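You operate a simulated robot arm through the tools that you are given. There is no shell and no other tool. Be economical: measure what you need, move in short steps, check, and stop when the job is done.

You are at the controls of a simulated two-armed robot. One attempt, no reset.

Task
Switch the monitor off, wipe off its smudge and the dust on the low wooden stand.
Fine: use the blue pad, then put it back; tilt the monitor to 0 before wiping. Set down upright: blue pad. What is to be rubbed or washed off counts as gone when no trace of it is left.

Only the result counts: the job must be done as asked and must still hold three seconds after the hand-in. Knocking over, shifting, dropping, spilling or breaking anything else fails it.

Robot
Two 7-joint arms with fingered hands on one trunk, on a base that drives. Base frame: it is fixed to the floor where the robot stands at the start and does not move with it; the origin is under the middle of the robot, x ahead of it, y to its left, z up; the surface under the hand at the start is at about z = 743. Lengths are in mm, angles in degrees, forces in N, time in s.
The left shoulder is at the start at [70, 166, 1368], the right one opposite. With the tool pointing down near the work surface each hand reaches from about 100 to 860 mm from the robot's upright axis, wherever it stands, measured 20 degrees to its own side. Places, roughly: blue pad [0, -1750, 750]; dust on the low wooden stand [100, -1900, 600]; monitor [1000, -100, 1200]; monitor key [1000, -300, 1000]. Payload 4.1 kg a hand.
Tool frame (each hand has its own): the origin (TCP) lies between the finger pads and is the grasp point; the fingertips stand 32 mm ahead of it; z points along the fingers, y is the line along which they close. The gripper opens to 108 mm. The gripper's body begins 38 mm behind the TCP. The gripper is a hand of 4 fingers: y runs from the thumb to the fingers, the wrist lies at [-16, -108, -186] in the tool frame, and closing takes about 1.5 s.
Orientation is that of the tool frame in the base frame, as a unit quaternion [x, y, z, w]. With the fingers straight down and the wrist toward the robot, the tool's x, y and z point along [0, 1, 0], [1, 0, 0] and [0, 0, -1] of the base frame.

Tools
- The arms move only by the tool arm_command. It takes "left_deltas", "right_deltas" or both (then of equal length, played together; a hand with none holds still); each is a list of rows, each an object of numbers (a shift or turn left out is 0, a gripper value left out holds the last): "ax", "ay", "az": the turn, a rotation vector about the tool's x, y, z in units of 4 degrees (1.0 is 4 degrees); "dx", "dy", "dz": the shift along the tool's x, y, z in units of 50 mm (1.0 is 50 mm). In form: [{"ax": .., "ay": .., "az": .., "dx": .., "dy": .., "dz": ..}, ...]. A call has 1 to 12 rows; each row shifts and turns the commanded pose from where the row before left it, along the tool's axes as they then stand. "left_claw" and "right_claw" are, for a hand that has rows, the gripper command, from -1 (fully open) to 1 (shut), values between in proportion, set as the call begins (left out, the last holds). A call with a number of a shift or a turn outside -1 to 1 is refused whole. Rows are played at 5 a second. More than 50 mm and 8.6 degrees between two rows, or a gripper value outside its range, and nothing of the call is played. Where a pose cannot be reached the arm comes as near as it can. A force on the tool above 40 N (or 10 N above the force at the start of the call, whichever is more), or a blocked arm, ends the call early, and 0.2 s more pass. The fingers move at their own pace (about 45 mm/s each) and stop on an object; they squeeze with about 23 N. The grip force told is the motor's: it shows also when the fingers shut on nothing. Time passes only in rows, and 0.2 s behind the last, so rows that do not move let the fingers close. It gives the time, the measured TCP pose, the force on the tool (base axes), the opening and the grip force at its end, in the units of the frame above (readings bear some noise), with the torque about the TCP (base axes, N m) and any sound that the robot's microphone picked up, and new pictures: "pictures" is both (left out), scene, wrist or none (wrist: the cameras of the hands that moved).
- Cameras (640 x 400 px; columns grow to the right, rows downward): "scene" is now at [144.7, -15, 1627.1]; the picture's right is [-0.24, -0.97, 0.00], its down [-0.32, 0.08, -0.95] and it looks along [0.92, -0.22, -0.32] (base axes); focal length 279 px, centre (320, 200). "left" rides on the left gripper at [-64, -93, -132] in its tool frame; the picture's right is [-0.80, -0.28, 0.53], its down [0.55, -0.71, 0.45] and it looks along [0.25, 0.65, 0.72] (tool axes); focal length 247 px, centre (320, 200). "right" rides on the right gripper at [64, -93, -131] in its tool frame; the picture's right is [-0.80, 0.28, -0.53], its down [-0.55, -0.71, 0.45] and it looks along [-0.25, 0.65, 0.72] (tool axes); focal length 247 px, centre (320, 200). There is no depth. A picture from a camera that has moved, and an enlarged one, comes with that camera's place and axes in the base frame and with its lens. The place of the scene camera against the robot may be out by one fixed shift of up to 18 mm in any direction.
- lift_body(by): slides the trunk up (or, below 0, down) by that many mm; the arms and the scene camera ride with it, the base frame stays. It gives what a move gives, with no picture.
- roll_base(legs): drives the robot by 1 to 6 legs, each [ahead, left, turn to the left] in mm, mm and degrees, along the robot's own axes; the way and the turn of a leg run together, so that a leg with both is an arc; at most 1500 mm and 180 degrees a leg. The arms and the cameras ride along, it lands a little off, and it stops where it bumps. It gives what a move gives, and a new picture of the scene camera.
- curl_fingers(index, middle, ring, thumb_bend, hand): sets how far each is bent, from 0 (flat) to 1 (curled in); at 0.3 the hand is open as for a grip, at 0.7 the pads meet at the TCP. One left out holds its place. A second passes; each finger stops where it meets its share of the squeeze, and holds until it gets a number again. A gripper value or a shape takes the hand back. It gives what a move gives, with no picture; readings hold the bend of each and the force on the fingers (four entries, about 0 where the hand has none), thumb and palm.
- hand_shape(shape, hand): the hand has 4 fingers and takes this shape, open, in about a second: jaw (thumb against the fingers, like two jaws); tri (thumb and two fingers); tip (a fingertip pinch); poke (one finger out to press); point (the index stretched); flat (the hand flat); cup (the hand cupped); fist (a fist). The gripper value then closes the fingers along that shape, each until it touches; the sizes above hold for jaw. It gives what a move gives, with no picture.
- head_to(pan, tilt): turns the head with the scene camera to pan (to the left, within 86 degrees either way) and tilt (down, from -29 to 69), counted from straight ahead of the robot. It gives what a move gives, and a new picture of the scene camera.
- zoom(camera, box): a new picture of the part [left, top, right, bottom] of that camera's present view, enlarged. No time passes.
- job_done(): hands the job in; it is judged then, once.

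Work in short steps. Places have to be worked out from the pictures, the camera data and where the tool is seen: move nearer, look again, correct. Check each grasp and each placing, and mend what went wrong. You have 120 turns and 260 pictures in all, those below and enlarged ones among them. Open the grippers and draw the arms clear of the work before you hand the job in, unless the task says otherwise; then end with one line.

The tools are called by a JSON object that holds its "api" and its "payload". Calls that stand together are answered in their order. arm_command: Moves the arms, as the interface text tells. Its arguments: {"type":"object","properties":{"left_deltas":{"type":"array","items":{"type":"object","properties":{"ax":{"type":"number"},"ay":{"type":"number"},"az":{"type":"number"},"dx":{"type":"number"},"dy":{"type":"number"},"dz":{"type":"number"}}}},"left_claw":{"type":"number"},"right_deltas":{"type":"array","items":{"type":"object","properties":{"ax":{"type":"number"},"ay":{"type":"number"},"az":{"type":"number"},"dx":{"type":"number"},"dy":{"type":"number"},"dz":{"type":"number"}}}},"right_claw":{"type":"number"},"pictures":{"type":"string","enum":["both","scene","wrist","none"]}},"required":[]} The other tools are called the same way: lift_body (by) slides the trunk up or down; hand_shape (shape, hand) gives the hand a shape; curl_fingers (index, middle, ring, thumb_bend, hand) moves the fingers one by one; roll_base (legs) drives the base; head_to (pan, tilt) turns the head that bears the scene camera; zoom (camera, box) takes an enlarged picture of a part of a camera's view; job_done () hands the job in.

At the start:

```text
clock: 0.0
left_position: [483.4, 61.4, 1558.3]
left_ee_rot: [0.707, 0.707, 0.0, 0.0]
left_ft_force: [-0.1, -0.1, 0.3]
left_torque: [0.0, -0.01, 0.0]
left_finger_gap: 107.7
left_grasp_force: 0.1
left_shape: jaw
left_bend: [0.3, 0.3, 0.3, 0.3]
left_finger forces: [0.0, 0.0, 0.0, 0.0, 0.0, 0.0]
right_position: [464.3, -353.4, 1568.6]
right_ee_rot: [0.707, 0.707, 0.0, -0.001]
right_ft_force: [-0.5, 0.0, -0.3]
right_torque: [0.01, -0.01, 0.0]
right_finger_gap: 107.6
right_grasp_force: 0.0
right_shape: jaw
right_bend: [0.3, 0.3, 0.3, 0.3]
right_finger forces: [0.0, 0.0, 0.1, 0.0, 0.1, 0.0]
trunk travel left (down, up): [-875.0, 65.0]
robot x, y, heading: [-0.9, -2.0, 0.1]
head pan, tilt: [-13.6, 18.9]
```

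scene: 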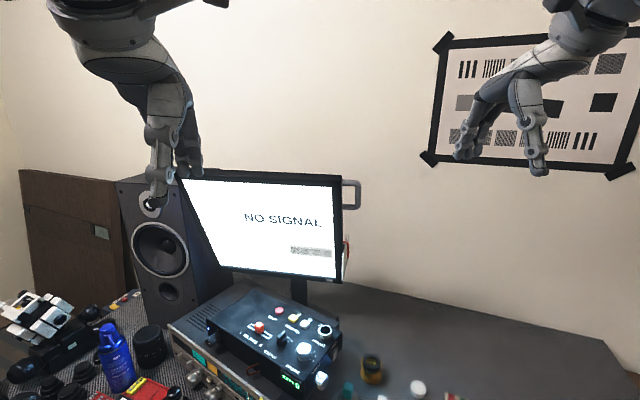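
right: 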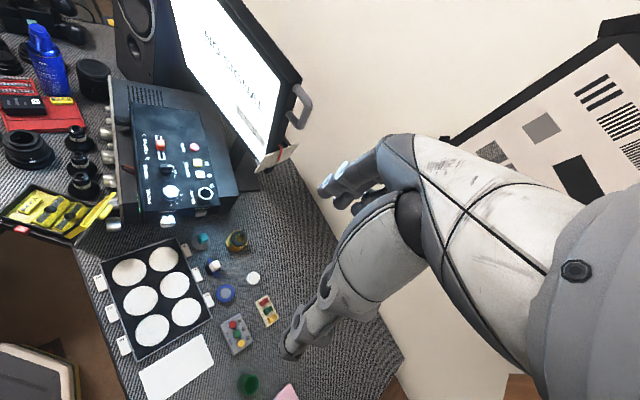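
left: 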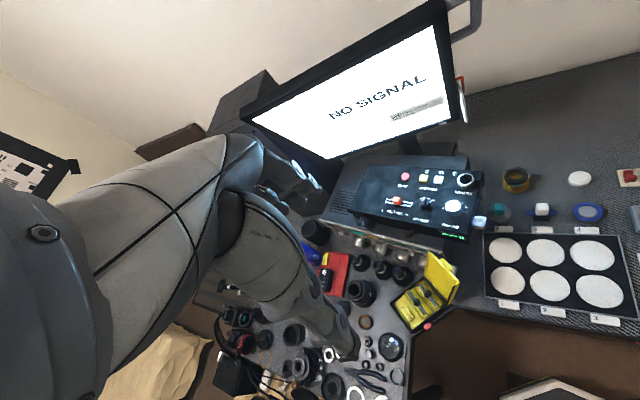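

The monitor shows "NO SIGNAL", with a handle on its right edge and a scale below it. I zoom in on these.

{"api": "zoom", "payload": {"camera": "scene", "box": [170, 160, 370, 310]}}

{"api": "zoom", "payload": {"camera": "right", "box": [160, 0, 340, 200]}}

{"api": "zoom", "payload": {"camera": "left", "box": [240, 0, 500, 170]}}

```text
2.67 times, centred on (270, 235) of scene
camera zoom: at [144.7, -15.0, 1627.1], right [-0.24, -0.97, 0.0], down [-0.32, 0.08, -0.95], along [0.92, -0.22, -0.32], focal length 743 px, centre (453, 107)
```

zoom: 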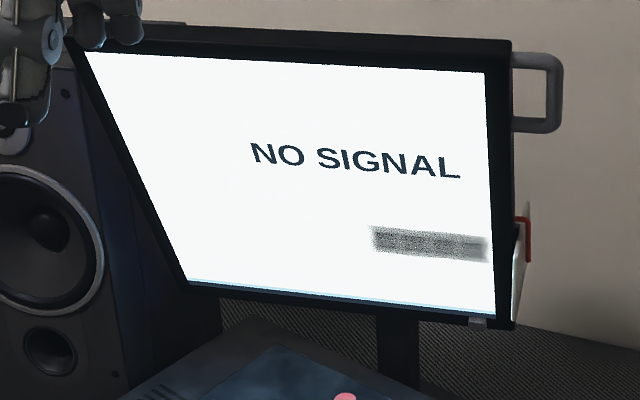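

```text
2.00 times, centred on (250, 100) of right
camera zoom: at [372.3, -289.2, 1701.1], right [0.28, -0.8, 0.53], down [-0.71, -0.55, -0.45], along [0.65, -0.25, -0.72], focal length 494 px, centre (460, 400)
```

zoom: 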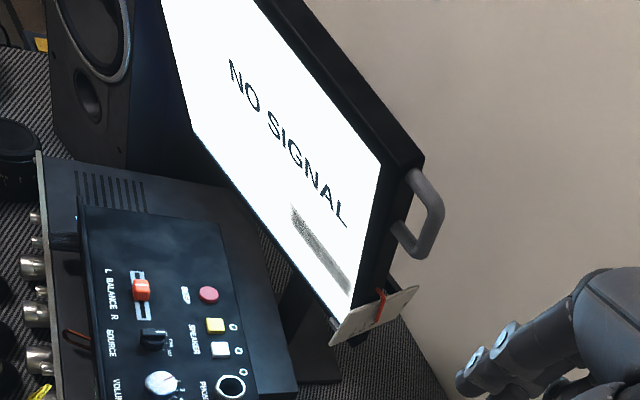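

```text
2.35 times, centred on (370, 85) of left
camera zoom: at [390.3, -2.9, 1690.2], right [-0.28, -0.8, -0.53], down [-0.71, 0.55, -0.45], along [0.65, 0.25, -0.72], focal length 581 px, centre (202, 471)
```

zoom: 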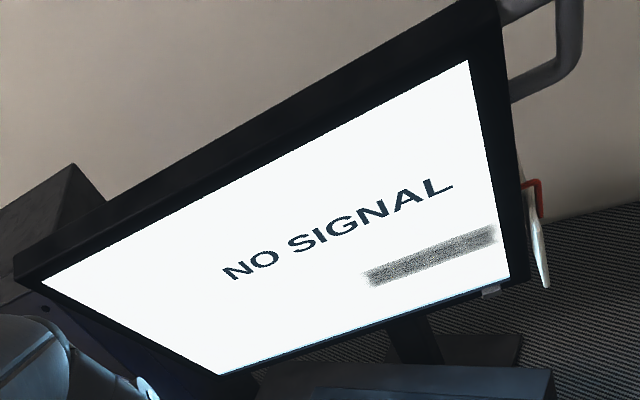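

Judging by rough triangulation, the monitor's right side leans forward at the top (about x 870 at the top, x 990 at the bottom). I look around with the head: down at the desk edge, and to the right towards the pad.

{"api": "head_to", "payload": {"pan": -10, "tilt": 60}}

{"api": "head_to", "payload": {"pan": -80, "tilt": 30}}

```text
clock: 1.1
left_position: [483.3, 61.6, 1558.5]
left_ee_rot: [0.708, 0.707, 0.0, 0.001]
left_ft_force: [0.8, -0.7, 0.3]
left_torque: [-0.01, 0.02, -0.01]
left_finger_gap: 107.6
left_grasp_force: 0.0
left_shape: jaw
left_bend: [0.3, 0.3, 0.3, 0.3]
left_finger forces: [0.1, 0.0, 0.0, 0.0, 0.0, 0.0]
right_position: [464.9, -355.1, 1568.7]
right_ee_rot: [0.707, 0.707, 0.0, 0.0]
right_ft_force: [0.5, -0.4, 0.1]
right_torque: [0.01, 0.02, 0.02]
right_finger_gap: 107.8
right_grasp_force: 0.0
right_shape: jaw
right_bend: [0.3, 0.3, 0.3, 0.3]
right_finger forces: [0.0, 0.0, 0.1, 0.0, 0.1, 0.0]
trunk travel left (down, up): [-875.0, 65.0]
robot x, y, heading: [-0.4, 2.6, 0.0]
head pan, tilt: [-10.0, 60.0]
camera scene: at [119.9, -4.6, 1567.3], right [-0.17, -0.98, 0.0], down [-0.85, 0.15, -0.5], along [0.49, -0.09, -0.87], focal length 279 px, centre (320, 200)
```

scene: 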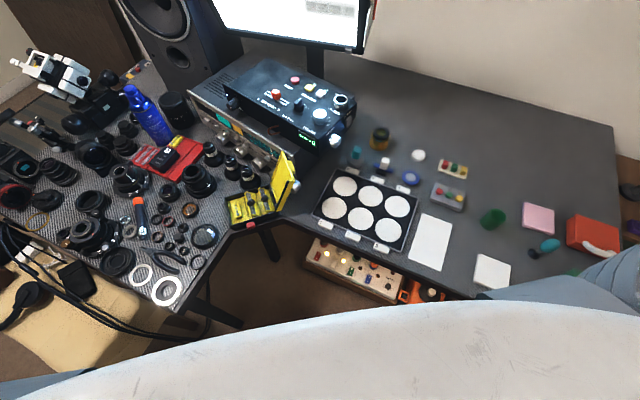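

```text
clock: 2.5
left_position: [483.1, 62.0, 1557.8]
left_ee_rot: [0.707, 0.707, -0.001, 0.0]
left_ft_force: [0.6, 0.7, -0.3]
left_torque: [0.02, -0.01, -0.04]
left_finger_gap: 107.3
left_grasp_force: 0.0
left_shape: jaw
left_bend: [0.3, 0.3, 0.3, 0.3]
left_finger forces: [0.1, 0.0, 0.0, 0.0, 0.0, 0.0]
right_position: [464.8, -354.0, 1569.0]
right_ee_rot: [0.707, 0.707, 0.0, 0.0]
right_ft_force: [-0.5, 0.2, -1.1]
right_torque: [-0.02, 0.0, -0.01]
right_finger_gap: 107.6
right_grasp_force: 0.1
right_shape: jaw
right_bend: [0.3, 0.3, 0.3, 0.3]
right_finger forces: [0.0, 0.0, 0.1, 0.1, 0.0, 0.0]
trunk travel left (down, up): [-875.0, 65.0]
robot x, y, heading: [-1.0, 0.2, -0.1]
head pan, tilt: [-80.0, 30.0]
camera scene: at [70.0, -82.1, 1609.3], right [-0.98, -0.17, 0.0], down [-0.09, 0.49, -0.87], along [0.15, -0.85, -0.5], focal length 279 px, centre (320, 200)
```

scene: 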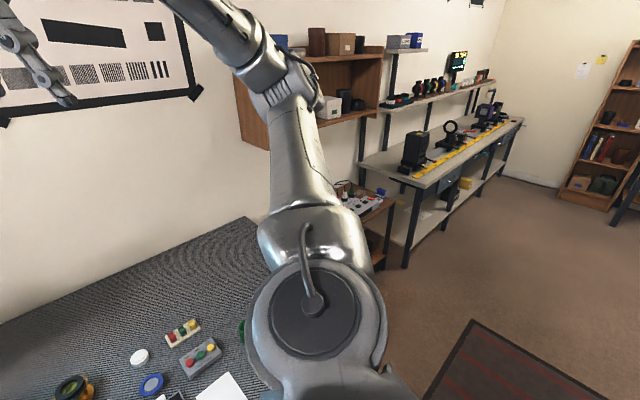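

The low wooden stand is somewhere behind the right arm and will come later. First I bring the right hand's camera to the monitor's right side to read the dial; I yaw the hand left while lowering it.

{"api": "arm_command", "payload": {"right_deltas": [{"az": -1, "dz": 0.45}, {"az": -1, "dz": 0.45}, {"az": -1, "dz": 0.45}, {"az": -1, "dz": 0.45}, {"az": -1, "dz": 0.45}, {"az": -1, "dz": 0.45}, {"az": -1, "dz": 0.45}, {"az": -1, "dz": 0.45}, {"az": -1, "dz": 0.45}, {"az": -1, "dz": 0.45}, {"az": -1, "dz": 0.45}, {"az": -1, "dz": 0.45}], "pictures": "none"}}

{"api": "arm_command", "payload": {"right_deltas": [{"dx": -0.9, "dy": 0.07}, {"dx": -0.9, "dy": 0.07}, {"dx": -0.9, "dy": 0.07}, {"dx": -0.9, "dy": 0.07}, {"dx": -0.9, "dy": 0.07}, {"dx": -0.9, "dy": 0.07}, {"dx": -0.9, "dy": 0.07}, {"dx": -0.9, "dy": 0.07}], "pictures": "none"}}

{"api": "arm_command", "payload": {"right_deltas": [{"ax": -1}, {"ax": -1}, {"ax": -1}, {"ax": -1}, {"ax": -1}, {"ax": -1}, {"ax": -1}, {"ax": -1}], "pictures": "wrist"}}

{"api": "head_to", "payload": {"pan": -20, "tilt": 20}}

```text
clock: 5.1
left_position: [483.7, 59.1, 1558.2]
left_ee_rot: [0.707, 0.707, 0.0, 0.0]
left_ft_force: [0.6, -0.2, -0.4]
left_torque: [-0.02, 0.0, -0.02]
left_finger_gap: 107.3
left_grasp_force: 0.1
left_shape: jaw
left_bend: [0.3, 0.3, 0.3, 0.3]
left_finger forces: [0.0, 0.1, 0.0, 0.0, 0.0, 0.0]
right_position: [466.3, -356.0, 1296.9]
right_ee_rot: [0.358, 0.934, 0.0, 0.0]
right_ft_force: [0.0, 0.6, -0.6]
right_torque: [0.0, 0.02, -0.02]
right_finger_gap: 107.7
right_grasp_force: 0.2
right_shape: jaw
right_bend: [0.3, 0.3, 0.3, 0.3]
right_finger forces: [0.1, 0.0, 0.0, 0.1, 0.0, 0.0]
trunk travel left (down, up): [-875.0, 65.0]
robot x, y, heading: [-2.7, -1.1, -0.1]
head pan, tilt: [-80.0, 30.0]
```

```text
clock: 6.9
left_position: [485.8, 63.3, 1558.7]
left_ee_rot: [0.707, 0.707, -0.002, 0.0]
left_ft_force: [0.0, 1.2, -0.1]
left_torque: [-0.03, 0.05, -0.05]
left_finger_gap: 107.5
left_grasp_force: 0.1
left_shape: jaw
left_bend: [0.3, 0.3, 0.3, 0.3]
left_finger forces: [0.0, 0.0, 0.0, 0.1, 0.1, 0.1]
right_position: [733.9, -564.0, 1307.7]
right_ee_rot: [0.357, 0.934, -0.002, -0.001]
right_ft_force: [0.4, -0.8, -0.5]
right_torque: [0.01, 0.02, -0.01]
right_finger_gap: 107.9
right_grasp_force: 0.1
right_shape: jaw
right_bend: [0.3, 0.3, 0.3, 0.3]
right_finger forces: [0.0, 0.0, 0.1, 0.0, 0.0, 0.0]
right hand out of reach, approached as far as the arm can: row 8
trunk travel left (down, up): [-875.0, 65.0]
robot x, y, heading: [-2.0, -0.6, 0.1]
head pan, tilt: [-80.0, 30.0]
```

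```text
clock: 8.7
left_position: [483.1, 60.1, 1558.8]
left_ee_rot: [0.707, 0.707, 0.0, 0.0]
left_ft_force: [-0.1, -0.4, -0.5]
left_torque: [0.02, 0.03, -0.05]
left_finger_gap: 107.5
left_grasp_force: 0.0
left_shape: jaw
left_bend: [0.3, 0.3, 0.3, 0.3]
left_finger forces: [0.0, 0.0, 0.0, 0.0, 0.0, 0.0]
right_position: [732.7, -565.4, 1308.2]
right_ee_rot: [0.345, 0.897, 0.257, 0.098]
right_ft_force: [0.3, -1.2, 0.6]
right_torque: [0.04, 0.01, 0.01]
right_finger_gap: 107.7
right_grasp_force: 0.0
right_shape: jaw
right_bend: [0.3, 0.3, 0.3, 0.3]
right_finger forces: [0.0, 0.0, 0.0, 0.0, 0.1, 0.0]
trunk travel left (down, up): [-875.0, 65.0]
robot x, y, heading: [1.5, 2.6, -0.1]
head pan, tilt: [-80.0, 30.0]
camera right: at [586.2, -632.6, 1371.5], right [0.56, -0.57, 0.6], down [0.17, -0.64, -0.75], along [0.81, 0.53, -0.26], focal length 247 px, centre (320, 200)
```

right: 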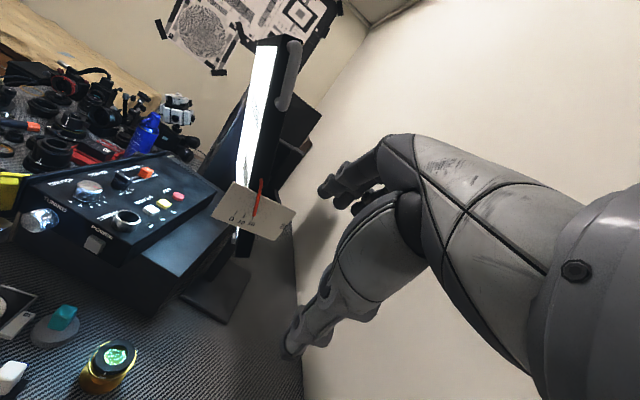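

```text
clock: 10.0
left_position: [482.8, 60.2, 1558.2]
left_ee_rot: [0.707, 0.707, -0.001, 0.0]
left_ft_force: [0.0, 0.3, -0.1]
left_torque: [0.01, 0.0, -0.02]
left_finger_gap: 107.5
left_grasp_force: 0.0
left_shape: jaw
left_bend: [0.3, 0.3, 0.3, 0.3]
left_finger forces: [0.1, 0.1, 0.0, 0.0, 0.0, 0.0]
right_position: [732.7, -564.9, 1307.4]
right_ee_rot: [0.344, 0.898, 0.258, 0.099]
right_ft_force: [-0.3, 0.8, 1.0]
right_torque: [0.0, -0.01, -0.02]
right_finger_gap: 107.7
right_grasp_force: 0.1
right_shape: jaw
right_bend: [0.3, 0.3, 0.3, 0.3]
right_finger forces: [0.0, 0.1, 0.1, 0.1, 0.0, 0.0]
trunk travel left (down, up): [-875.0, 65.0]
robot x, y, heading: [-4.9, -0.3, 0.1]
head pan, tilt: [-20.0, 20.0]
camera scene: at [141.8, -25.1, 1625.4], right [-0.34, -0.94, 0.0], down [-0.32, 0.12, -0.94], along [0.88, -0.32, -0.34], focal length 279 px, centre (320, 200)
```

scene: 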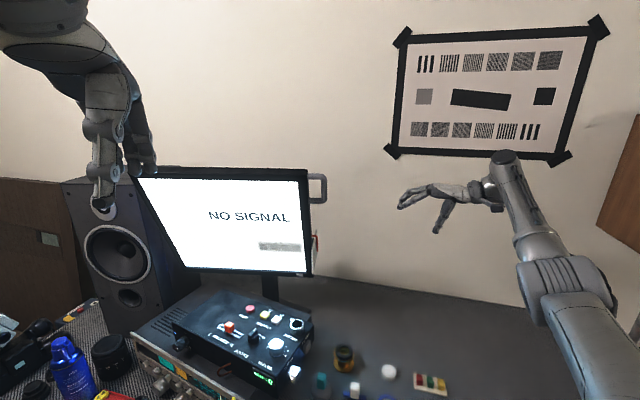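

Now the dial plate and pointer are visible; zooming.

{"api": "zoom", "payload": {"camera": "right", "box": [200, 20, 330, 270]}}

{"api": "zoom", "payload": {"camera": "right", "box": [205, 170, 305, 240]}}

```text
1.60 times, centred on (265, 145) of right
camera zoom: at [586.2, -631.9, 1371.8], right [0.57, -0.56, 0.6], down [0.17, -0.64, -0.75], along [0.81, 0.53, -0.27], focal length 395 px, centre (408, 288)
```

zoom: 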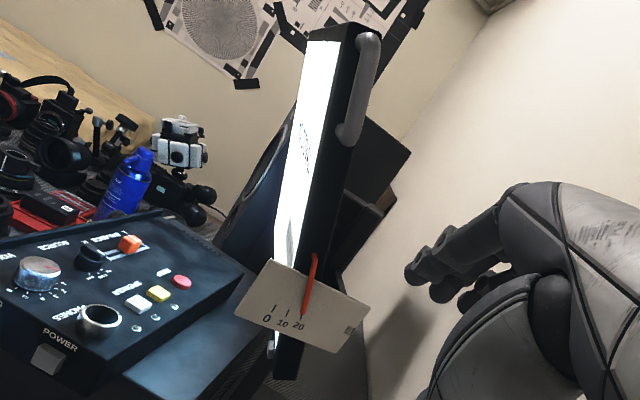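

```text
5.71 times, centred on (255, 205) of right
camera zoom: at [586.2, -631.9, 1371.8], right [0.57, -0.56, 0.6], down [0.17, -0.64, -0.75], along [0.81, 0.53, -0.27], focal length 1411 px, centre (691, 171)
```

zoom: 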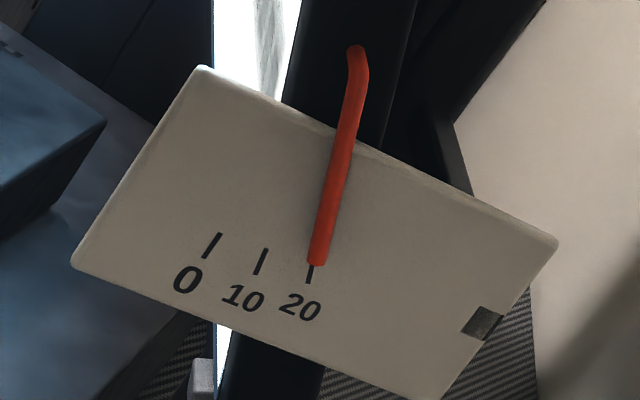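

The dial reads 20: the tip must go from 20 to 0, so the monitor's top must be pushed back. The right camera watches the dial while the left hand, as a fist pointing forward, pushes the top bezel; first I prepare the left hand.

{"api": "hand_shape", "payload": {"hand": "left", "shape": "fist"}}

{"api": "arm_command", "payload": {"left_deltas": [{"ax": -1, "dx": -0.43}, {"ax": -1, "dx": -0.43}, {"ax": -1, "dx": -0.43}, {"ax": -1, "dx": -0.43}, {"ax": -1, "dx": -0.43}, {"ax": -1, "dx": -0.43}, {"ax": -1, "dx": -0.43}, {"ax": -1, "dx": -0.43}, {"ax": -1, "dx": -0.43}, {"ax": -1, "dx": -0.43}, {"ax": -1, "dx": -0.43}], "pictures": "none"}}

{"api": "arm_command", "payload": {"left_deltas": [{"ax": -1}, {"ax": -1}, {"ax": -1}, {"ax": -1}, {"ax": -1}, {"ax": -1}, {"ax": -1}, {"ax": -1}, {"ax": -1}, {"ax": -1}, {"ax": -1}, {"ax": -0.5}], "pictures": "both"}}

```text
clock: 10.9
left_position: [482.3, 59.5, 1559.0]
left_ee_rot: [0.707, 0.707, 0.001, 0.0]
left_ft_force: [-0.4, 0.2, -0.2]
left_torque: [0.0, -0.02, 0.02]
left_finger_gap: 0.1
left_grasp_force: 0.1
left_shape: fist
left_bend: [1.0, 1.0, 1.0, 0.84]
left_finger forces: [0.0, 0.0, 0.0, 0.1, 0.1, 0.0]
right_position: [732.3, -565.1, 1308.6]
right_ee_rot: [0.345, 0.898, 0.256, 0.099]
right_ft_force: [-0.2, -0.6, -0.1]
right_torque: [0.01, 0.02, -0.03]
right_finger_gap: 108.0
right_grasp_force: 0.1
right_shape: jaw
right_bend: [0.3, 0.3, 0.3, 0.3]
right_finger forces: [0.0, 0.0, 0.1, 0.0, 0.0, 0.0]
trunk travel left (down, up): [-875.0, 65.0]
robot x, y, heading: [-1.7, 1.2, -0.0]
head pan, tilt: [-20.0, 20.0]
```

```text
clock: 13.3
left_position: [482.5, -177.7, 1558.1]
left_ee_rot: [0.655, 0.655, 0.266, 0.265]
left_ft_force: [0.5, 0.2, 0.6]
left_torque: [0.01, 0.0, 0.02]
left_finger_gap: 0.0
left_grasp_force: 0.1
left_shape: fist
left_bend: [1.0, 1.0, 1.0, 0.84]
left_finger forces: [0.0, 0.0, 0.0, 0.0, 0.0, 0.0]
right_position: [732.4, -567.7, 1307.9]
right_ee_rot: [0.344, 0.898, 0.258, 0.098]
right_ft_force: [-0.1, 1.0, 0.8]
right_torque: [-0.02, 0.03, 0.01]
right_finger_gap: 107.9
right_grasp_force: 0.1
right_shape: jaw
right_bend: [0.3, 0.3, 0.3, 0.3]
right_finger forces: [0.0, 0.0, 0.0, 0.0, 0.0, 0.0]
trunk travel left (down, up): [-875.0, 65.0]
robot x, y, heading: [1.0, 1.0, -0.0]
head pan, tilt: [-20.0, 20.0]
```

```text
clock: 15.9
left_position: [486.1, -172.9, 1557.4]
left_ee_rot: [0.499, 0.504, 0.499, 0.498]
left_ft_force: [0.2, 0.3, 0.0]
left_torque: [0.04, -0.01, -0.03]
left_finger_gap: 0.1
left_grasp_force: 0.0
left_shape: fist
left_bend: [1.0, 1.0, 1.0, 0.84]
left_finger forces: [0.0, 0.0, 0.0, 0.0, 0.1, 0.1]
right_position: [731.6, -566.2, 1308.3]
right_ee_rot: [0.344, 0.897, 0.257, 0.099]
right_ft_force: [-0.5, 0.0, 0.0]
right_torque: [0.01, 0.0, -0.03]
right_finger_gap: 107.8
right_grasp_force: 0.1
right_shape: jaw
right_bend: [0.3, 0.3, 0.3, 0.3]
right_finger forces: [0.0, 0.1, 0.0, 0.0, 0.1, 0.2]
trunk travel left (down, up): [-875.0, 65.0]
robot x, y, heading: [0.2, -1.8, -0.1]
head pan, tilt: [-20.0, 20.0]
camera scene: at [141.4, -25.8, 1624.8], right [-0.35, -0.94, 0.0], down [-0.33, 0.12, -0.94], along [0.88, -0.33, -0.35], focal length 279 px, centre (320, 200)
camera left: at [354.7, -238.0, 1466.4], right [0.54, -0.8, -0.28], down [0.44, 0.55, -0.71], along [0.72, 0.26, 0.64], focal length 247 px, centre (320, 200)
```

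scene: 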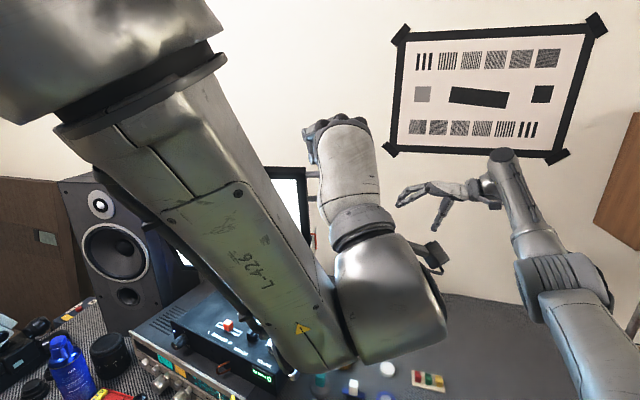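
left: 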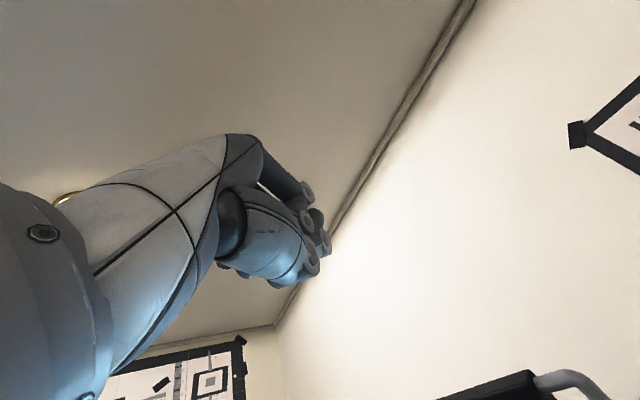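

The fist sits near the TCP. I lower it to about z=1420, move it forward to x≈810, and view from the right camera.

{"api": "arm_command", "payload": {"left_deltas": [{"dy": -0.92}, {"dy": -0.92}, {"dy": -0.92}, {"dz": 0.93}, {"dz": 0.93}, {"dz": 0.93}, {"dz": 0.93}, {"dz": 0.93}, {"dz": 0.93}, {"dz": 0.93}], "pictures": "scene"}}

{"api": "zoom", "payload": {"camera": "right", "box": [160, 0, 360, 260]}}

```text
clock: 16.6
left_position: [529.6, -112.2, 1512.8]
left_ee_rot: [0.432, 0.587, 0.462, 0.506]
left_ft_force: [0.0, -0.4, 0.5]
left_torque: [0.01, 0.02, -0.02]
left_finger_gap: 0.1
left_grasp_force: 0.0
left_shape: fist
left_bend: [1.0, 1.0, 1.0, 0.84]
left_finger forces: [0.1, 0.1, 0.0, 0.1, 0.0, 0.1]
left hand out of reach, approached as far as the arm can: row 3
right_position: [732.0, -565.0, 1308.5]
right_ee_rot: [0.343, 0.898, 0.256, 0.099]
right_ft_force: [0.0, 0.3, 0.1]
right_torque: [0.01, 0.01, -0.01]
right_finger_gap: 108.1
right_grasp_force: 0.1
right_shape: jaw
right_bend: [0.3, 0.3, 0.3, 0.3]
right_finger forces: [0.0, 0.0, 0.0, 0.0, 0.0, 0.1]
trunk travel left (down, up): [-875.0, 65.0]
robot x, y, heading: [-5.4, 0.1, -0.1]
head pan, tilt: [-20.0, 20.0]
stopped in row 3 (left hand): the arm was blocked; the commanded pose is now the measured one
camera scene: at [135.1, -33.7, 1613.5], right [-0.46, -0.89, 0.0], down [-0.41, 0.21, -0.89], along [0.79, -0.41, -0.46], focal length 279 px, centre (320, 200)
```

scene: 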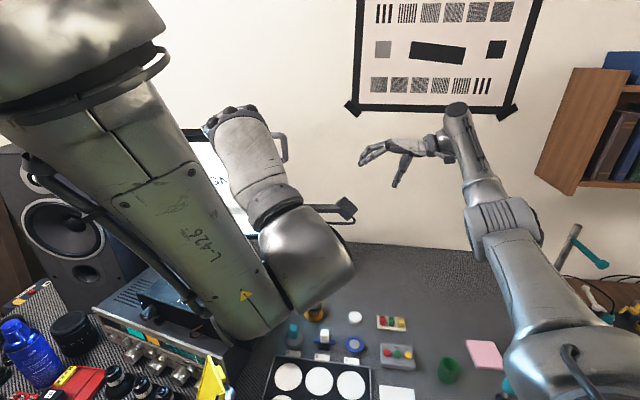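

```text
1.54 times, centred on (260, 130) of right
camera zoom: at [585.9, -630.6, 1372.7], right [0.57, -0.56, 0.6], down [0.17, -0.64, -0.75], along [0.81, 0.53, -0.27], focal length 380 px, centre (412, 308)
```

zoom: 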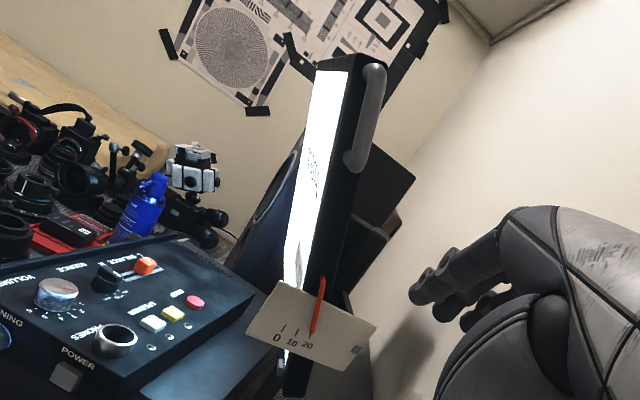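

The left arm folded against the head. I back it out up and left, straightening the hand, and will then move the base right so that this arm can work straight ahead.

{"api": "arm_command", "payload": {"left_deltas": [{"dx": 0.9, "dy": 0.8, "az": 0.7, "ay": -0.42}, {"dx": 0.9, "dy": 0.4, "az": 0.7, "ay": -0.42}, {"dx": 0.9, "az": 0.7, "ay": -0.42}, {"dx": 0.9, "az": 0.7, "ay": -0.42}, {"dx": 0.9}, {"dx": 0.9}], "pictures": "none"}}

{"api": "head_to", "payload": {"pan": 0, "tilt": 35}}

```text
refused: row 1 steps farther than a row can; nothing moved
```

```text
clock: 17.4
left_position: [530.3, -116.1, 1509.8]
left_ee_rot: [0.434, 0.585, 0.462, 0.506]
left_ft_force: [-0.4, -0.1, -0.8]
left_torque: [-0.01, -0.02, -0.01]
left_finger_gap: 0.0
left_grasp_force: 0.0
left_shape: fist
left_bend: [1.0, 1.0, 1.0, 0.84]
left_finger forces: [0.0, 0.0, 0.0, 0.0, 0.1, 0.1]
right_position: [732.3, -566.0, 1307.1]
right_ee_rot: [0.344, 0.897, 0.258, 0.099]
right_ft_force: [0.3, -0.3, -0.1]
right_torque: [-0.03, 0.03, 0.01]
right_finger_gap: 108.2
right_grasp_force: 0.1
right_shape: jaw
right_bend: [0.3, 0.3, 0.3, 0.3]
right_finger forces: [0.0, 0.0, 0.1, 0.0, 0.1, 0.0]
trunk travel left (down, up): [-875.0, 65.0]
robot x, y, heading: [0.6, 3.7, 0.1]
head pan, tilt: [0.0, 35.0]
camera scene: at [134.5, -36.0, 1611.5], right [-0.47, -0.88, 0.0], down [-0.42, 0.23, -0.88], along [0.77, -0.41, -0.48], focal length 279 px, centre (320, 200)
```

scene: 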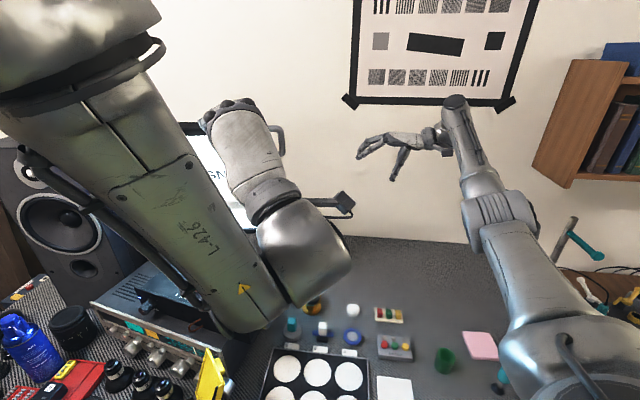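

The head is being held off by the left arm. I back the arm out in smaller steps.

{"api": "arm_command", "payload": {"left_deltas": [{"dx": 0.6, "dy": 0.6, "az": 0.5}, {"dx": 0.7, "dy": 0.4, "az": 0.5, "ay": -0.42}, {"dx": 0.9, "az": 0.6, "ay": -0.42}, {"dx": 0.9, "az": 0.6, "ay": -0.42}, {"dx": 0.9, "az": 0.6, "ay": -0.42}, {"dx": 0.9}, {"dx": 0.9}], "pictures": "scene"}}

```text
clock: 19.0
left_position: [527.7, 148.1, 1551.6]
left_ee_rot: [0.516, 0.507, 0.484, 0.492]
left_ft_force: [0.1, 1.8, 0.0]
left_torque: [0.01, -0.05, -0.08]
left_finger_gap: 0.0
left_grasp_force: 0.2
left_shape: fist
left_bend: [1.0, 1.0, 1.0, 0.84]
left_finger forces: [0.1, 0.0, 0.0, 0.0, 0.1, 0.0]
left hand out of reach, approached as far as the arm can: row 4, 5
right_position: [732.5, -560.5, 1310.4]
right_ee_rot: [0.344, 0.898, 0.255, 0.099]
right_ft_force: [-0.2, -0.4, -0.6]
right_torque: [-0.04, -0.02, -0.05]
right_finger_gap: 107.6
right_grasp_force: 0.1
right_shape: jaw
right_bend: [0.3, 0.3, 0.3, 0.3]
right_finger forces: [0.1, 0.0, 0.0, 0.0, 0.0, 0.1]
trunk travel left (down, up): [-875.0, 65.0]
robot x, y, heading: [-3.5, 3.2, 0.0]
head pan, tilt: [0.0, 35.0]
camera scene: at [142.5, 13.2, 1601.2], right [0.0, -1.0, 0.0], down [-0.57, 0.0, -0.82], along [0.82, 0.0, -0.57], focal length 279 px, centre (320, 200)
```

scene: 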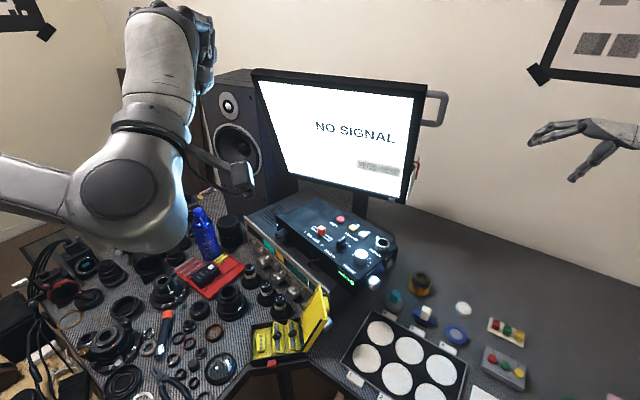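

The desk, wall and monitor are turned about 30° to the robot. I turn the base right by 31° to face the monitor square on, then check.

{"api": "roll_base", "payload": {"legs": [[0, 0, -31]]}}

```text
clock: 20.9
left_position: [527.2, -150.4, 1551.5]
left_ee_rot: [0.634, 0.351, 0.334, 0.603]
left_ft_force: [-0.1, 0.1, -0.3]
left_torque: [0.0, 0.0, -0.01]
left_finger_gap: 0.1
left_grasp_force: 0.1
left_shape: fist
left_bend: [1.0, 1.0, 1.0, 0.84]
left_finger forces: [0.0, 0.0, 0.0, 0.0, 0.0, 0.0]
right_position: [338.1, -861.9, 1308.5]
right_ee_rot: [0.572, 0.773, 0.22, 0.163]
right_ft_force: [-0.6, -0.6, 0.8]
right_torque: [-0.03, 0.0, -0.01]
right_finger_gap: 107.8
right_grasp_force: 0.0
right_shape: jaw
right_bend: [0.3, 0.3, 0.3, 0.3]
right_finger forces: [0.0, 0.0, 0.1, 0.1, 0.0, 0.0]
trunk travel left (down, up): [-875.0, 65.0]
robot x, y, heading: [-3.7, -1.5, -30.9]
head pan, tilt: [0.0, 35.0]
camera scene: at [123.1, -63.7, 1601.5], right [-0.52, -0.86, 0.0], down [-0.49, 0.3, -0.82], along [0.7, -0.42, -0.57], focal length 279 px, centre (320, 200)
```

scene: 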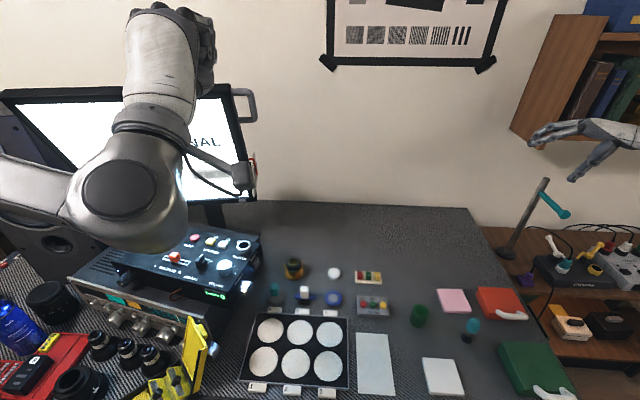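

The desk is square to the robot now. I lower the trunk so the fist sits at the top-bezel height, move the fist left 150 mm, and bring the right camera back towards the dial.

{"api": "lift_body", "payload": {"by": -130}}

{"api": "arm_command", "payload": {"left_deltas": [{"dx": 0.5}, {"dx": 0.5}, {"dx": 0.5}, {"dx": 0.5}, {"dx": 0.5}, {"dx": 0.5}], "right_deltas": [{"dx": 0.56, "dy": 0.525, "dz": 0.33}, {"dx": 0.56, "dy": 0.525, "dz": 0.33}, {"dx": 0.56, "dy": 0.525, "dz": 0.33}, {"dx": 0.56, "dy": 0.525, "dz": 0.33}, {"dx": 0.56, "dy": 0.525, "dz": 0.33}, {"dx": 0.56, "dy": 0.525, "dz": 0.33}], "pictures": "both"}}

```text
clock: 22.5
left_position: [527.3, -150.6, 1421.7]
left_ee_rot: [0.633, 0.35, 0.334, 0.604]
left_ft_force: [0.2, 0.1, 0.0]
left_torque: [0.02, 0.04, 0.02]
left_finger_gap: 0.2
left_grasp_force: 0.1
left_shape: fist
left_bend: [1.0, 1.0, 1.0, 0.84]
left_finger forces: [0.0, 0.1, 0.0, 0.0, 0.0, 0.1]
right_position: [336.0, -861.9, 1177.8]
right_ee_rot: [0.572, 0.772, 0.221, 0.164]
right_ft_force: [0.1, 0.2, -0.6]
right_torque: [0.01, 0.01, -0.01]
right_finger_gap: 107.8
right_grasp_force: 0.0
right_shape: jaw
right_bend: [0.3, 0.3, 0.3, 0.3]
right_finger forces: [0.0, 0.0, 0.0, 0.0, 0.0, 0.0]
trunk travel left (down, up): [-745.0, 195.0]
robot x, y, heading: [0.2, -3.9, -31.2]
head pan, tilt: [0.0, 35.0]
```

```text
clock: 23.9
left_position: [606.0, -21.9, 1421.0]
left_ee_rot: [0.634, 0.351, 0.334, 0.603]
left_ft_force: [1.1, 0.5, 0.2]
left_torque: [-0.02, 0.01, -0.03]
left_finger_gap: 0.0
left_grasp_force: 0.1
left_shape: fist
left_bend: [1.0, 1.0, 1.0, 0.84]
left_finger forces: [0.1, 0.0, 0.1, 0.0, 0.1, 0.1]
right_position: [467.1, -645.4, 1175.3]
right_ee_rot: [0.573, 0.773, 0.22, 0.163]
right_ft_force: [0.0, 0.2, 0.4]
right_torque: [0.0, 0.02, -0.03]
right_finger_gap: 107.6
right_grasp_force: 0.0
right_shape: jaw
right_bend: [0.3, 0.3, 0.3, 0.3]
right_finger forces: [0.1, 0.0, 0.1, 0.1, 0.0, 0.1]
trunk travel left (down, up): [-745.0, 195.0]
robot x, y, heading: [-2.4, -0.8, -31.2]
head pan, tilt: [0.0, 35.0]
camera scene: at [124.1, -62.8, 1471.5], right [-0.52, -0.86, 0.0], down [-0.49, 0.3, -0.82], along [0.7, -0.42, -0.57], focal length 279 px, centre (320, 200)
camera right: at [307.4, -626.1, 1239.2], right [0.19, -0.78, 0.6], down [-0.19, -0.63, -0.75], along [0.96, 0.03, -0.27], focal length 247 px, centre (320, 200)
camera left: at [457.4, -4.3, 1334.7], right [0.02, -0.95, -0.31], down [0.64, 0.25, -0.73], along [0.77, -0.19, 0.61], focal length 247 px, centre (320, 200)
```

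scene: 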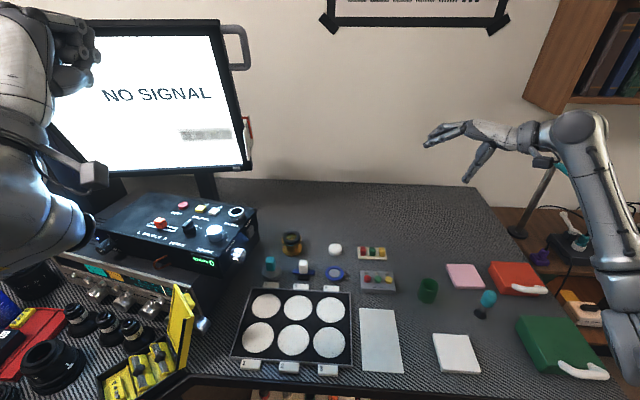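
right: 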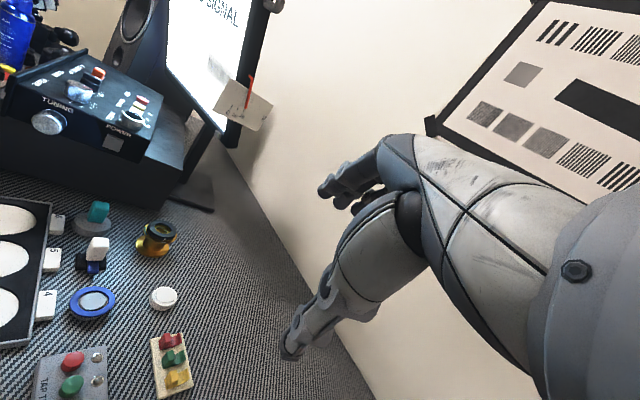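
left: 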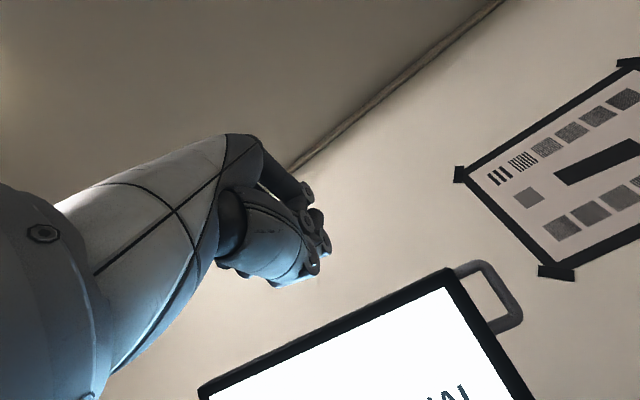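

The dial is visible in the right camera, and the bezel's top-right corner is at roughly 875 forward, 222 left, z≈1440 in the robot's own axes. The fist is lined up 70 mm inside of it, so I advance 270 mm.

{"api": "arm_command", "payload": {"left_deltas": [{"dz": 0.9}, {"dz": 0.9}, {"dz": 0.9}, {"dz": 0.9}, {"dz": 0.9}, {"dz": 0.9}], "pictures": "both"}}

```text
clock: 25.3
left_position: [833.8, -168.5, 1406.4]
left_ee_rot: [0.634, 0.35, 0.335, 0.602]
left_ft_force: [-0.2, 0.1, -0.2]
left_torque: [-0.04, -0.03, 0.06]
left_finger_gap: 0.0
left_grasp_force: 0.0
left_shape: fist
left_bend: [1.0, 1.0, 1.0, 0.84]
left_finger forces: [0.0, 0.1, 0.1, 0.0, 0.1, 0.0]
right_position: [467.1, -647.7, 1172.7]
right_ee_rot: [0.572, 0.773, 0.222, 0.163]
right_ft_force: [-0.3, -0.6, 0.1]
right_torque: [-0.01, 0.01, 0.0]
right_finger_gap: 107.8
right_grasp_force: 0.0
right_shape: jaw
right_bend: [0.3, 0.3, 0.3, 0.3]
right_finger forces: [0.0, 0.0, 0.0, 0.0, 0.1, 0.0]
trunk travel left (down, up): [-745.0, 195.0]
robot x, y, heading: [-0.4, -0.5, -31.1]
head pan, tilt: [0.0, 35.0]
camera scene: at [123.3, -66.6, 1471.3], right [-0.52, -0.86, 0.0], down [-0.49, 0.3, -0.82], along [0.7, -0.42, -0.57], focal length 279 px, centre (320, 200)
camera left: at [685.0, -149.6, 1319.8], right [0.02, -0.95, -0.31], down [0.64, 0.25, -0.73], along [0.77, -0.19, 0.61], focal length 247 px, centre (320, 200)
```

scene: 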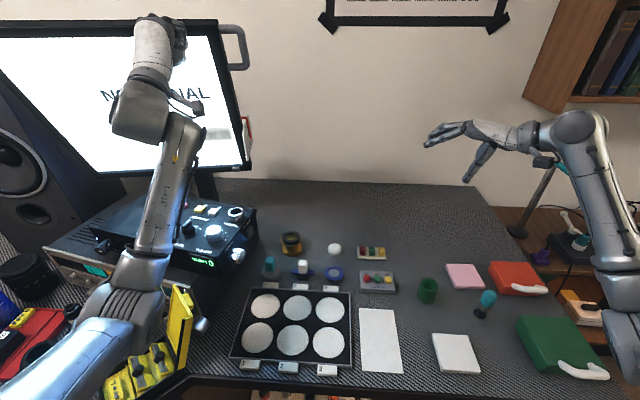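
left: 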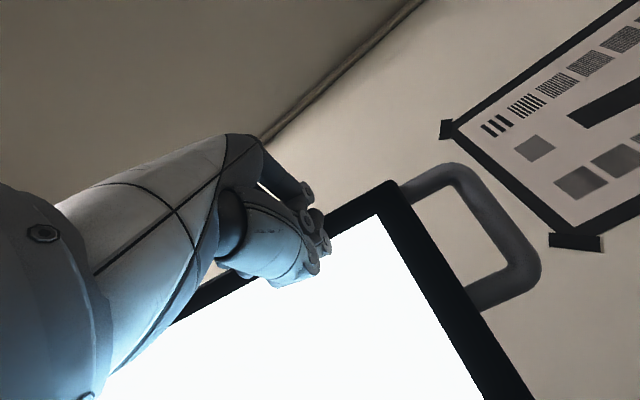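

No contact yet; the fist is in front of the top bezel. I advance gently 60 mm.

{"api": "arm_command", "payload": {"left_deltas": [{"dz": 0.3}, {"dz": 0.3}, {"dz": 0.3}, {"dz": 0.3}], "pictures": "wrist"}}

{"api": "zoom", "payload": {"camera": "right", "box": [190, 50, 290, 150]}}

```text
clock: 26.3
left_position: [886.2, -198.0, 1404.4]
left_ee_rot: [0.634, 0.35, 0.334, 0.604]
left_ft_force: [-2.9, 1.8, 0.4]
left_torque: [-0.06, -0.03, 0.01]
left_finger_gap: 0.1
left_grasp_force: 0.1
left_shape: fist
left_bend: [1.0, 1.0, 1.0, 0.86]
left_finger forces: [0.0, 0.1, 0.1, 0.1, 3.4, 0.0]
right_position: [465.1, -647.3, 1175.4]
right_ee_rot: [0.573, 0.772, 0.221, 0.164]
right_ft_force: [0.8, 0.5, -0.7]
right_torque: [-0.01, 0.0, 0.05]
right_finger_gap: 107.8
right_grasp_force: 0.0
right_shape: jaw
right_bend: [0.3, 0.3, 0.3, 0.3]
right_finger forces: [0.0, 0.0, 0.0, 0.1, 0.0, 0.1]
trunk travel left (down, up): [-745.0, 195.0]
robot x, y, heading: [1.1, -1.7, -31.2]
head pan, tilt: [0.0, 35.0]
camera left: at [736.2, -180.8, 1318.5], right [0.02, -0.95, -0.31], down [0.64, 0.25, -0.73], along [0.77, -0.19, 0.61], focal length 247 px, centre (320, 200)
```

left: 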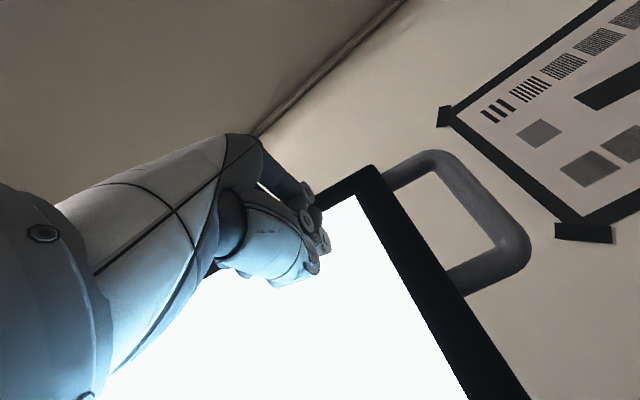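

```text
4.00 times, centred on (240, 100) of right
camera zoom: at [305.6, -628.2, 1238.8], right [0.19, -0.78, 0.6], down [-0.19, -0.63, -0.75], along [0.96, 0.03, -0.27], focal length 988 px, centre (640, 600)
```

zoom: 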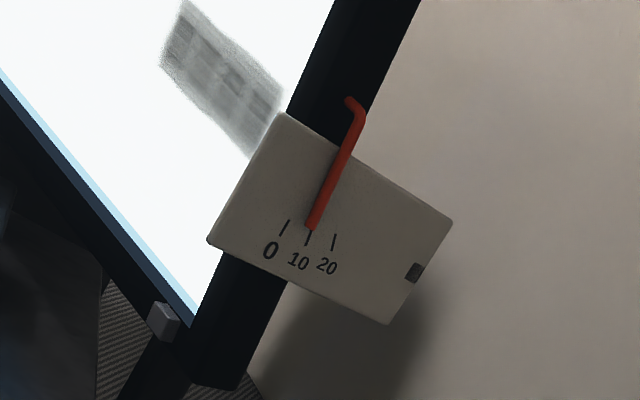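

The tilt now reads about 9 and moves easily. I push 24 mm more and recheck.

{"api": "arm_command", "payload": {"left_deltas": [{"dz": 0.24}, {"dz": 0.24}], "pictures": "none"}}

{"api": "zoom", "payload": {"camera": "right", "box": [190, 50, 290, 150]}}

```text
clock: 26.9
left_position: [904.7, -212.2, 1403.0]
left_ee_rot: [0.633, 0.351, 0.335, 0.603]
left_ft_force: [-5.2, 2.6, -1.1]
left_torque: [-0.02, -0.08, -0.04]
left_finger_gap: 0.0
left_grasp_force: 0.2
left_shape: fist
left_bend: [1.0, 1.0, 1.0, 0.86]
left_finger forces: [0.0, 0.0, 0.0, 0.0, 5.2, 0.0]
right_position: [466.0, -646.8, 1174.9]
right_ee_rot: [0.572, 0.773, 0.221, 0.164]
right_ft_force: [0.9, -0.4, 0.4]
right_torque: [-0.02, 0.04, 0.01]
right_finger_gap: 107.8
right_grasp_force: 0.1
right_shape: jaw
right_bend: [0.3, 0.3, 0.3, 0.3]
right_finger forces: [0.1, 0.1, 0.0, 0.1, 0.0, 0.0]
trunk travel left (down, up): [-745.0, 195.0]
robot x, y, heading: [-3.7, -2.4, -31.2]
head pan, tilt: [0.0, 35.0]
```

```text
4.00 times, centred on (240, 100) of right
camera zoom: at [305.2, -627.7, 1239.1], right [0.19, -0.78, 0.6], down [-0.19, -0.63, -0.75], along [0.96, 0.03, -0.26], focal length 988 px, centre (640, 600)
```

zoom: 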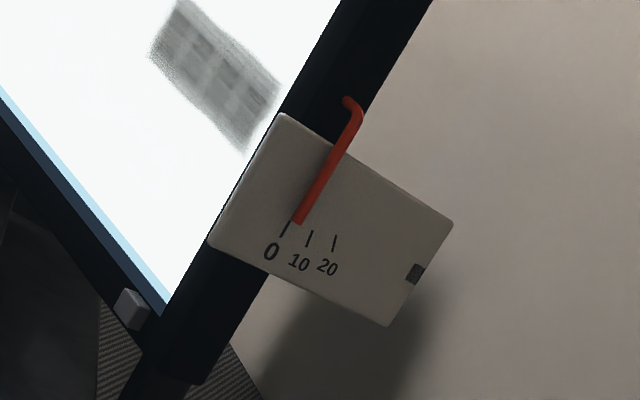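

It reads about 4 now. I push 14 mm more.

{"api": "arm_command", "payload": {"left_deltas": [{"dz": 0.28}], "pictures": "none"}}

{"api": "zoom", "payload": {"camera": "right", "box": [215, 65, 265, 115]}}

```text
clock: 27.3
left_position: [907.3, -214.6, 1408.7]
left_ee_rot: [0.631, 0.348, 0.336, 0.606]
left_ft_force: [-30.1, 15.4, -9.5]
left_torque: [-0.12, -0.28, -0.13]
left_finger_gap: 0.0
left_grasp_force: 0.0
left_shape: fist
left_bend: [1.0, 1.0, 1.0, 0.89]
left_finger forces: [0.1, 0.0, 0.1, 0.0, 50.5, 0.0]
right_position: [463.1, -645.7, 1177.2]
right_ee_rot: [0.572, 0.773, 0.222, 0.165]
right_ft_force: [0.6, 0.6, -0.4]
right_torque: [-0.02, 0.0, 0.05]
right_finger_gap: 108.0
right_grasp_force: 0.1
right_shape: jaw
right_bend: [0.3, 0.3, 0.3, 0.3]
right_finger forces: [0.0, 0.0, 0.0, 0.0, 0.0, 0.1]
trunk travel left (down, up): [-745.0, 195.0]
robot x, y, heading: [-3.0, -0.7, -31.3]
head pan, tilt: [0.0, 35.0]
stopped in row 1 (left hand): the force on the tool passed its limit at 55 N (the readings are from after the stop); the commanded pose is now the measured one
```

```text
8.00 times, centred on (240, 90) of right
camera zoom: at [302.9, -625.6, 1240.5], right [0.19, -0.77, 0.6], down [-0.18, -0.63, -0.75], along [0.96, 0.03, -0.26], focal length 1976 px, centre (960, 1080)
```

zoom: 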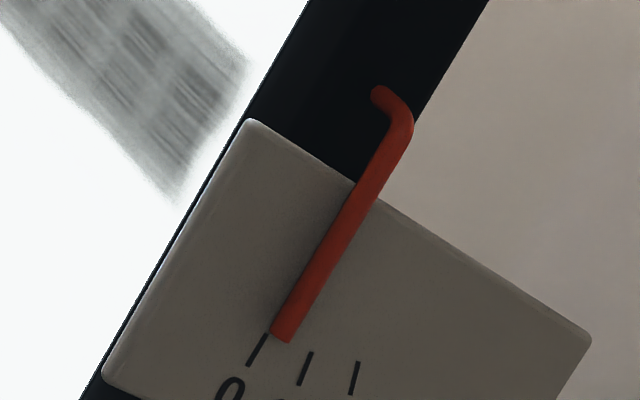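

The push met a hard stop, probably the 0 end. I back the fist off and view the dial from a more frontal spot.

{"api": "arm_command", "payload": {"left_deltas": [{"dz": -0.4}, {"dz": -0.8}, {"dz": -0.9}, {"dz": -0.9}], "right_deltas": [{"dx": -0.6, "dy": 0.45, "dz": 0.28}, {"dx": -0.6, "dy": 0.45, "dz": 0.28}, {"dx": -0.6, "dy": 0.45, "dz": 0.28}, {"dx": -0.6, "dy": 0.45, "dz": 0.28}], "pictures": "none"}}

{"api": "zoom", "payload": {"camera": "right", "box": [80, 0, 280, 160]}}

```text
clock: 28.3
left_position: [787.3, -131.7, 1408.8]
left_ee_rot: [0.633, 0.35, 0.333, 0.605]
left_ft_force: [-0.2, 0.4, -0.7]
left_torque: [-0.02, -0.03, -0.04]
left_finger_gap: 0.3
left_grasp_force: 0.1
left_shape: fist
left_bend: [1.0, 1.0, 1.0, 0.85]
left_finger forces: [0.0, 0.0, 0.0, 0.1, 0.1, 0.0]
right_position: [604.4, -729.8, 1177.2]
right_ee_rot: [0.571, 0.774, 0.22, 0.165]
right_ft_force: [0.1, 1.1, 0.3]
right_torque: [0.03, 0.03, -0.01]
right_finger_gap: 108.0
right_grasp_force: 0.0
right_shape: jaw
right_bend: [0.3, 0.3, 0.3, 0.3]
right_finger forces: [0.0, 0.0, 0.0, 0.1, 0.0, 0.0]
trunk travel left (down, up): [-745.0, 195.0]
robot x, y, heading: [-0.4, -2.8, -31.1]
head pan, tilt: [0.0, 35.0]
```

```text
2.50 times, centred on (180, 80) of right
camera zoom: at [444.9, -710.1, 1240.9], right [0.19, -0.77, 0.6], down [-0.19, -0.63, -0.75], along [0.96, 0.03, -0.27], focal length 617 px, centre (670, 500)
```

zoom: 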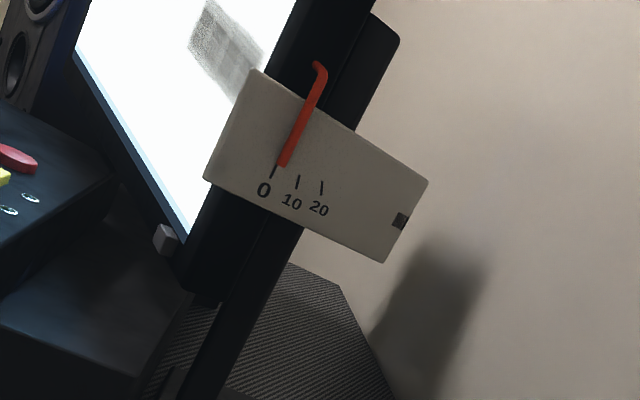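

{"api": "zoom", "payload": {"camera": "right", "box": [150, 30, 200, 80]}}

```text
8.00 times, centred on (175, 55) of right
camera zoom: at [444.9, -710.1, 1240.9], right [0.19, -0.77, 0.6], down [-0.19, -0.63, -0.75], along [0.96, 0.03, -0.27], focal length 1976 px, centre (1480, 1360)
```

zoom: 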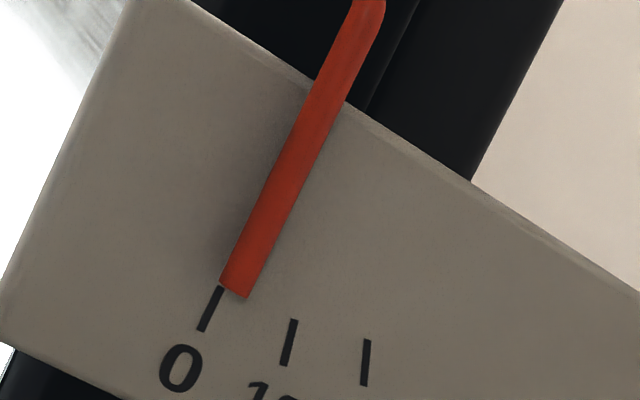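

With the parallax taken out, the dial reads 0. Now I look at the key, the small grey cube under the lower right bezel.

{"api": "zoom", "payload": {"camera": "right", "box": [110, 60, 190, 130]}}

{"api": "zoom", "payload": {"camera": "scene", "box": [180, 100, 280, 200]}}

```text
5.71 times, centred on (150, 95) of right
camera zoom: at [444.9, -710.1, 1240.9], right [0.19, -0.77, 0.6], down [-0.19, -0.63, -0.75], along [0.96, 0.03, -0.27], focal length 1411 px, centre (1291, 800)
```

zoom: 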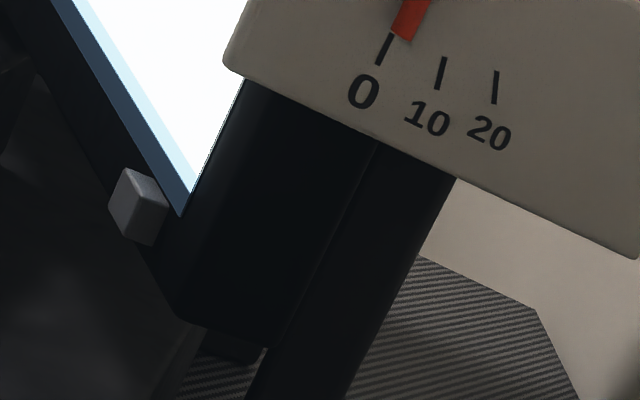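

```text
4.00 times, centred on (230, 150) of scene
camera zoom: at [124.4, -60.8, 1471.4], right [-0.52, -0.86, 0.0], down [-0.49, 0.29, -0.82], along [0.7, -0.42, -0.57], focal length 1115 px, centre (680, 400)
```

zoom: 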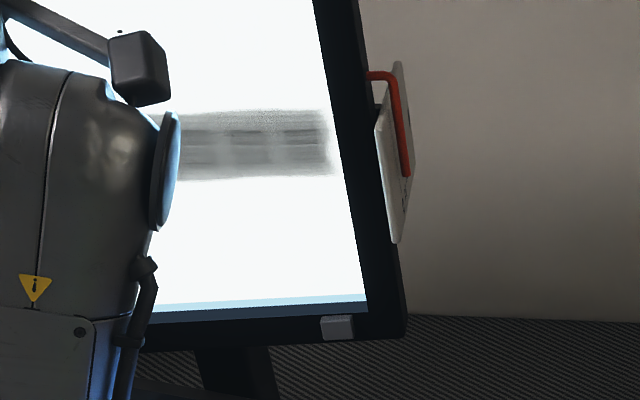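

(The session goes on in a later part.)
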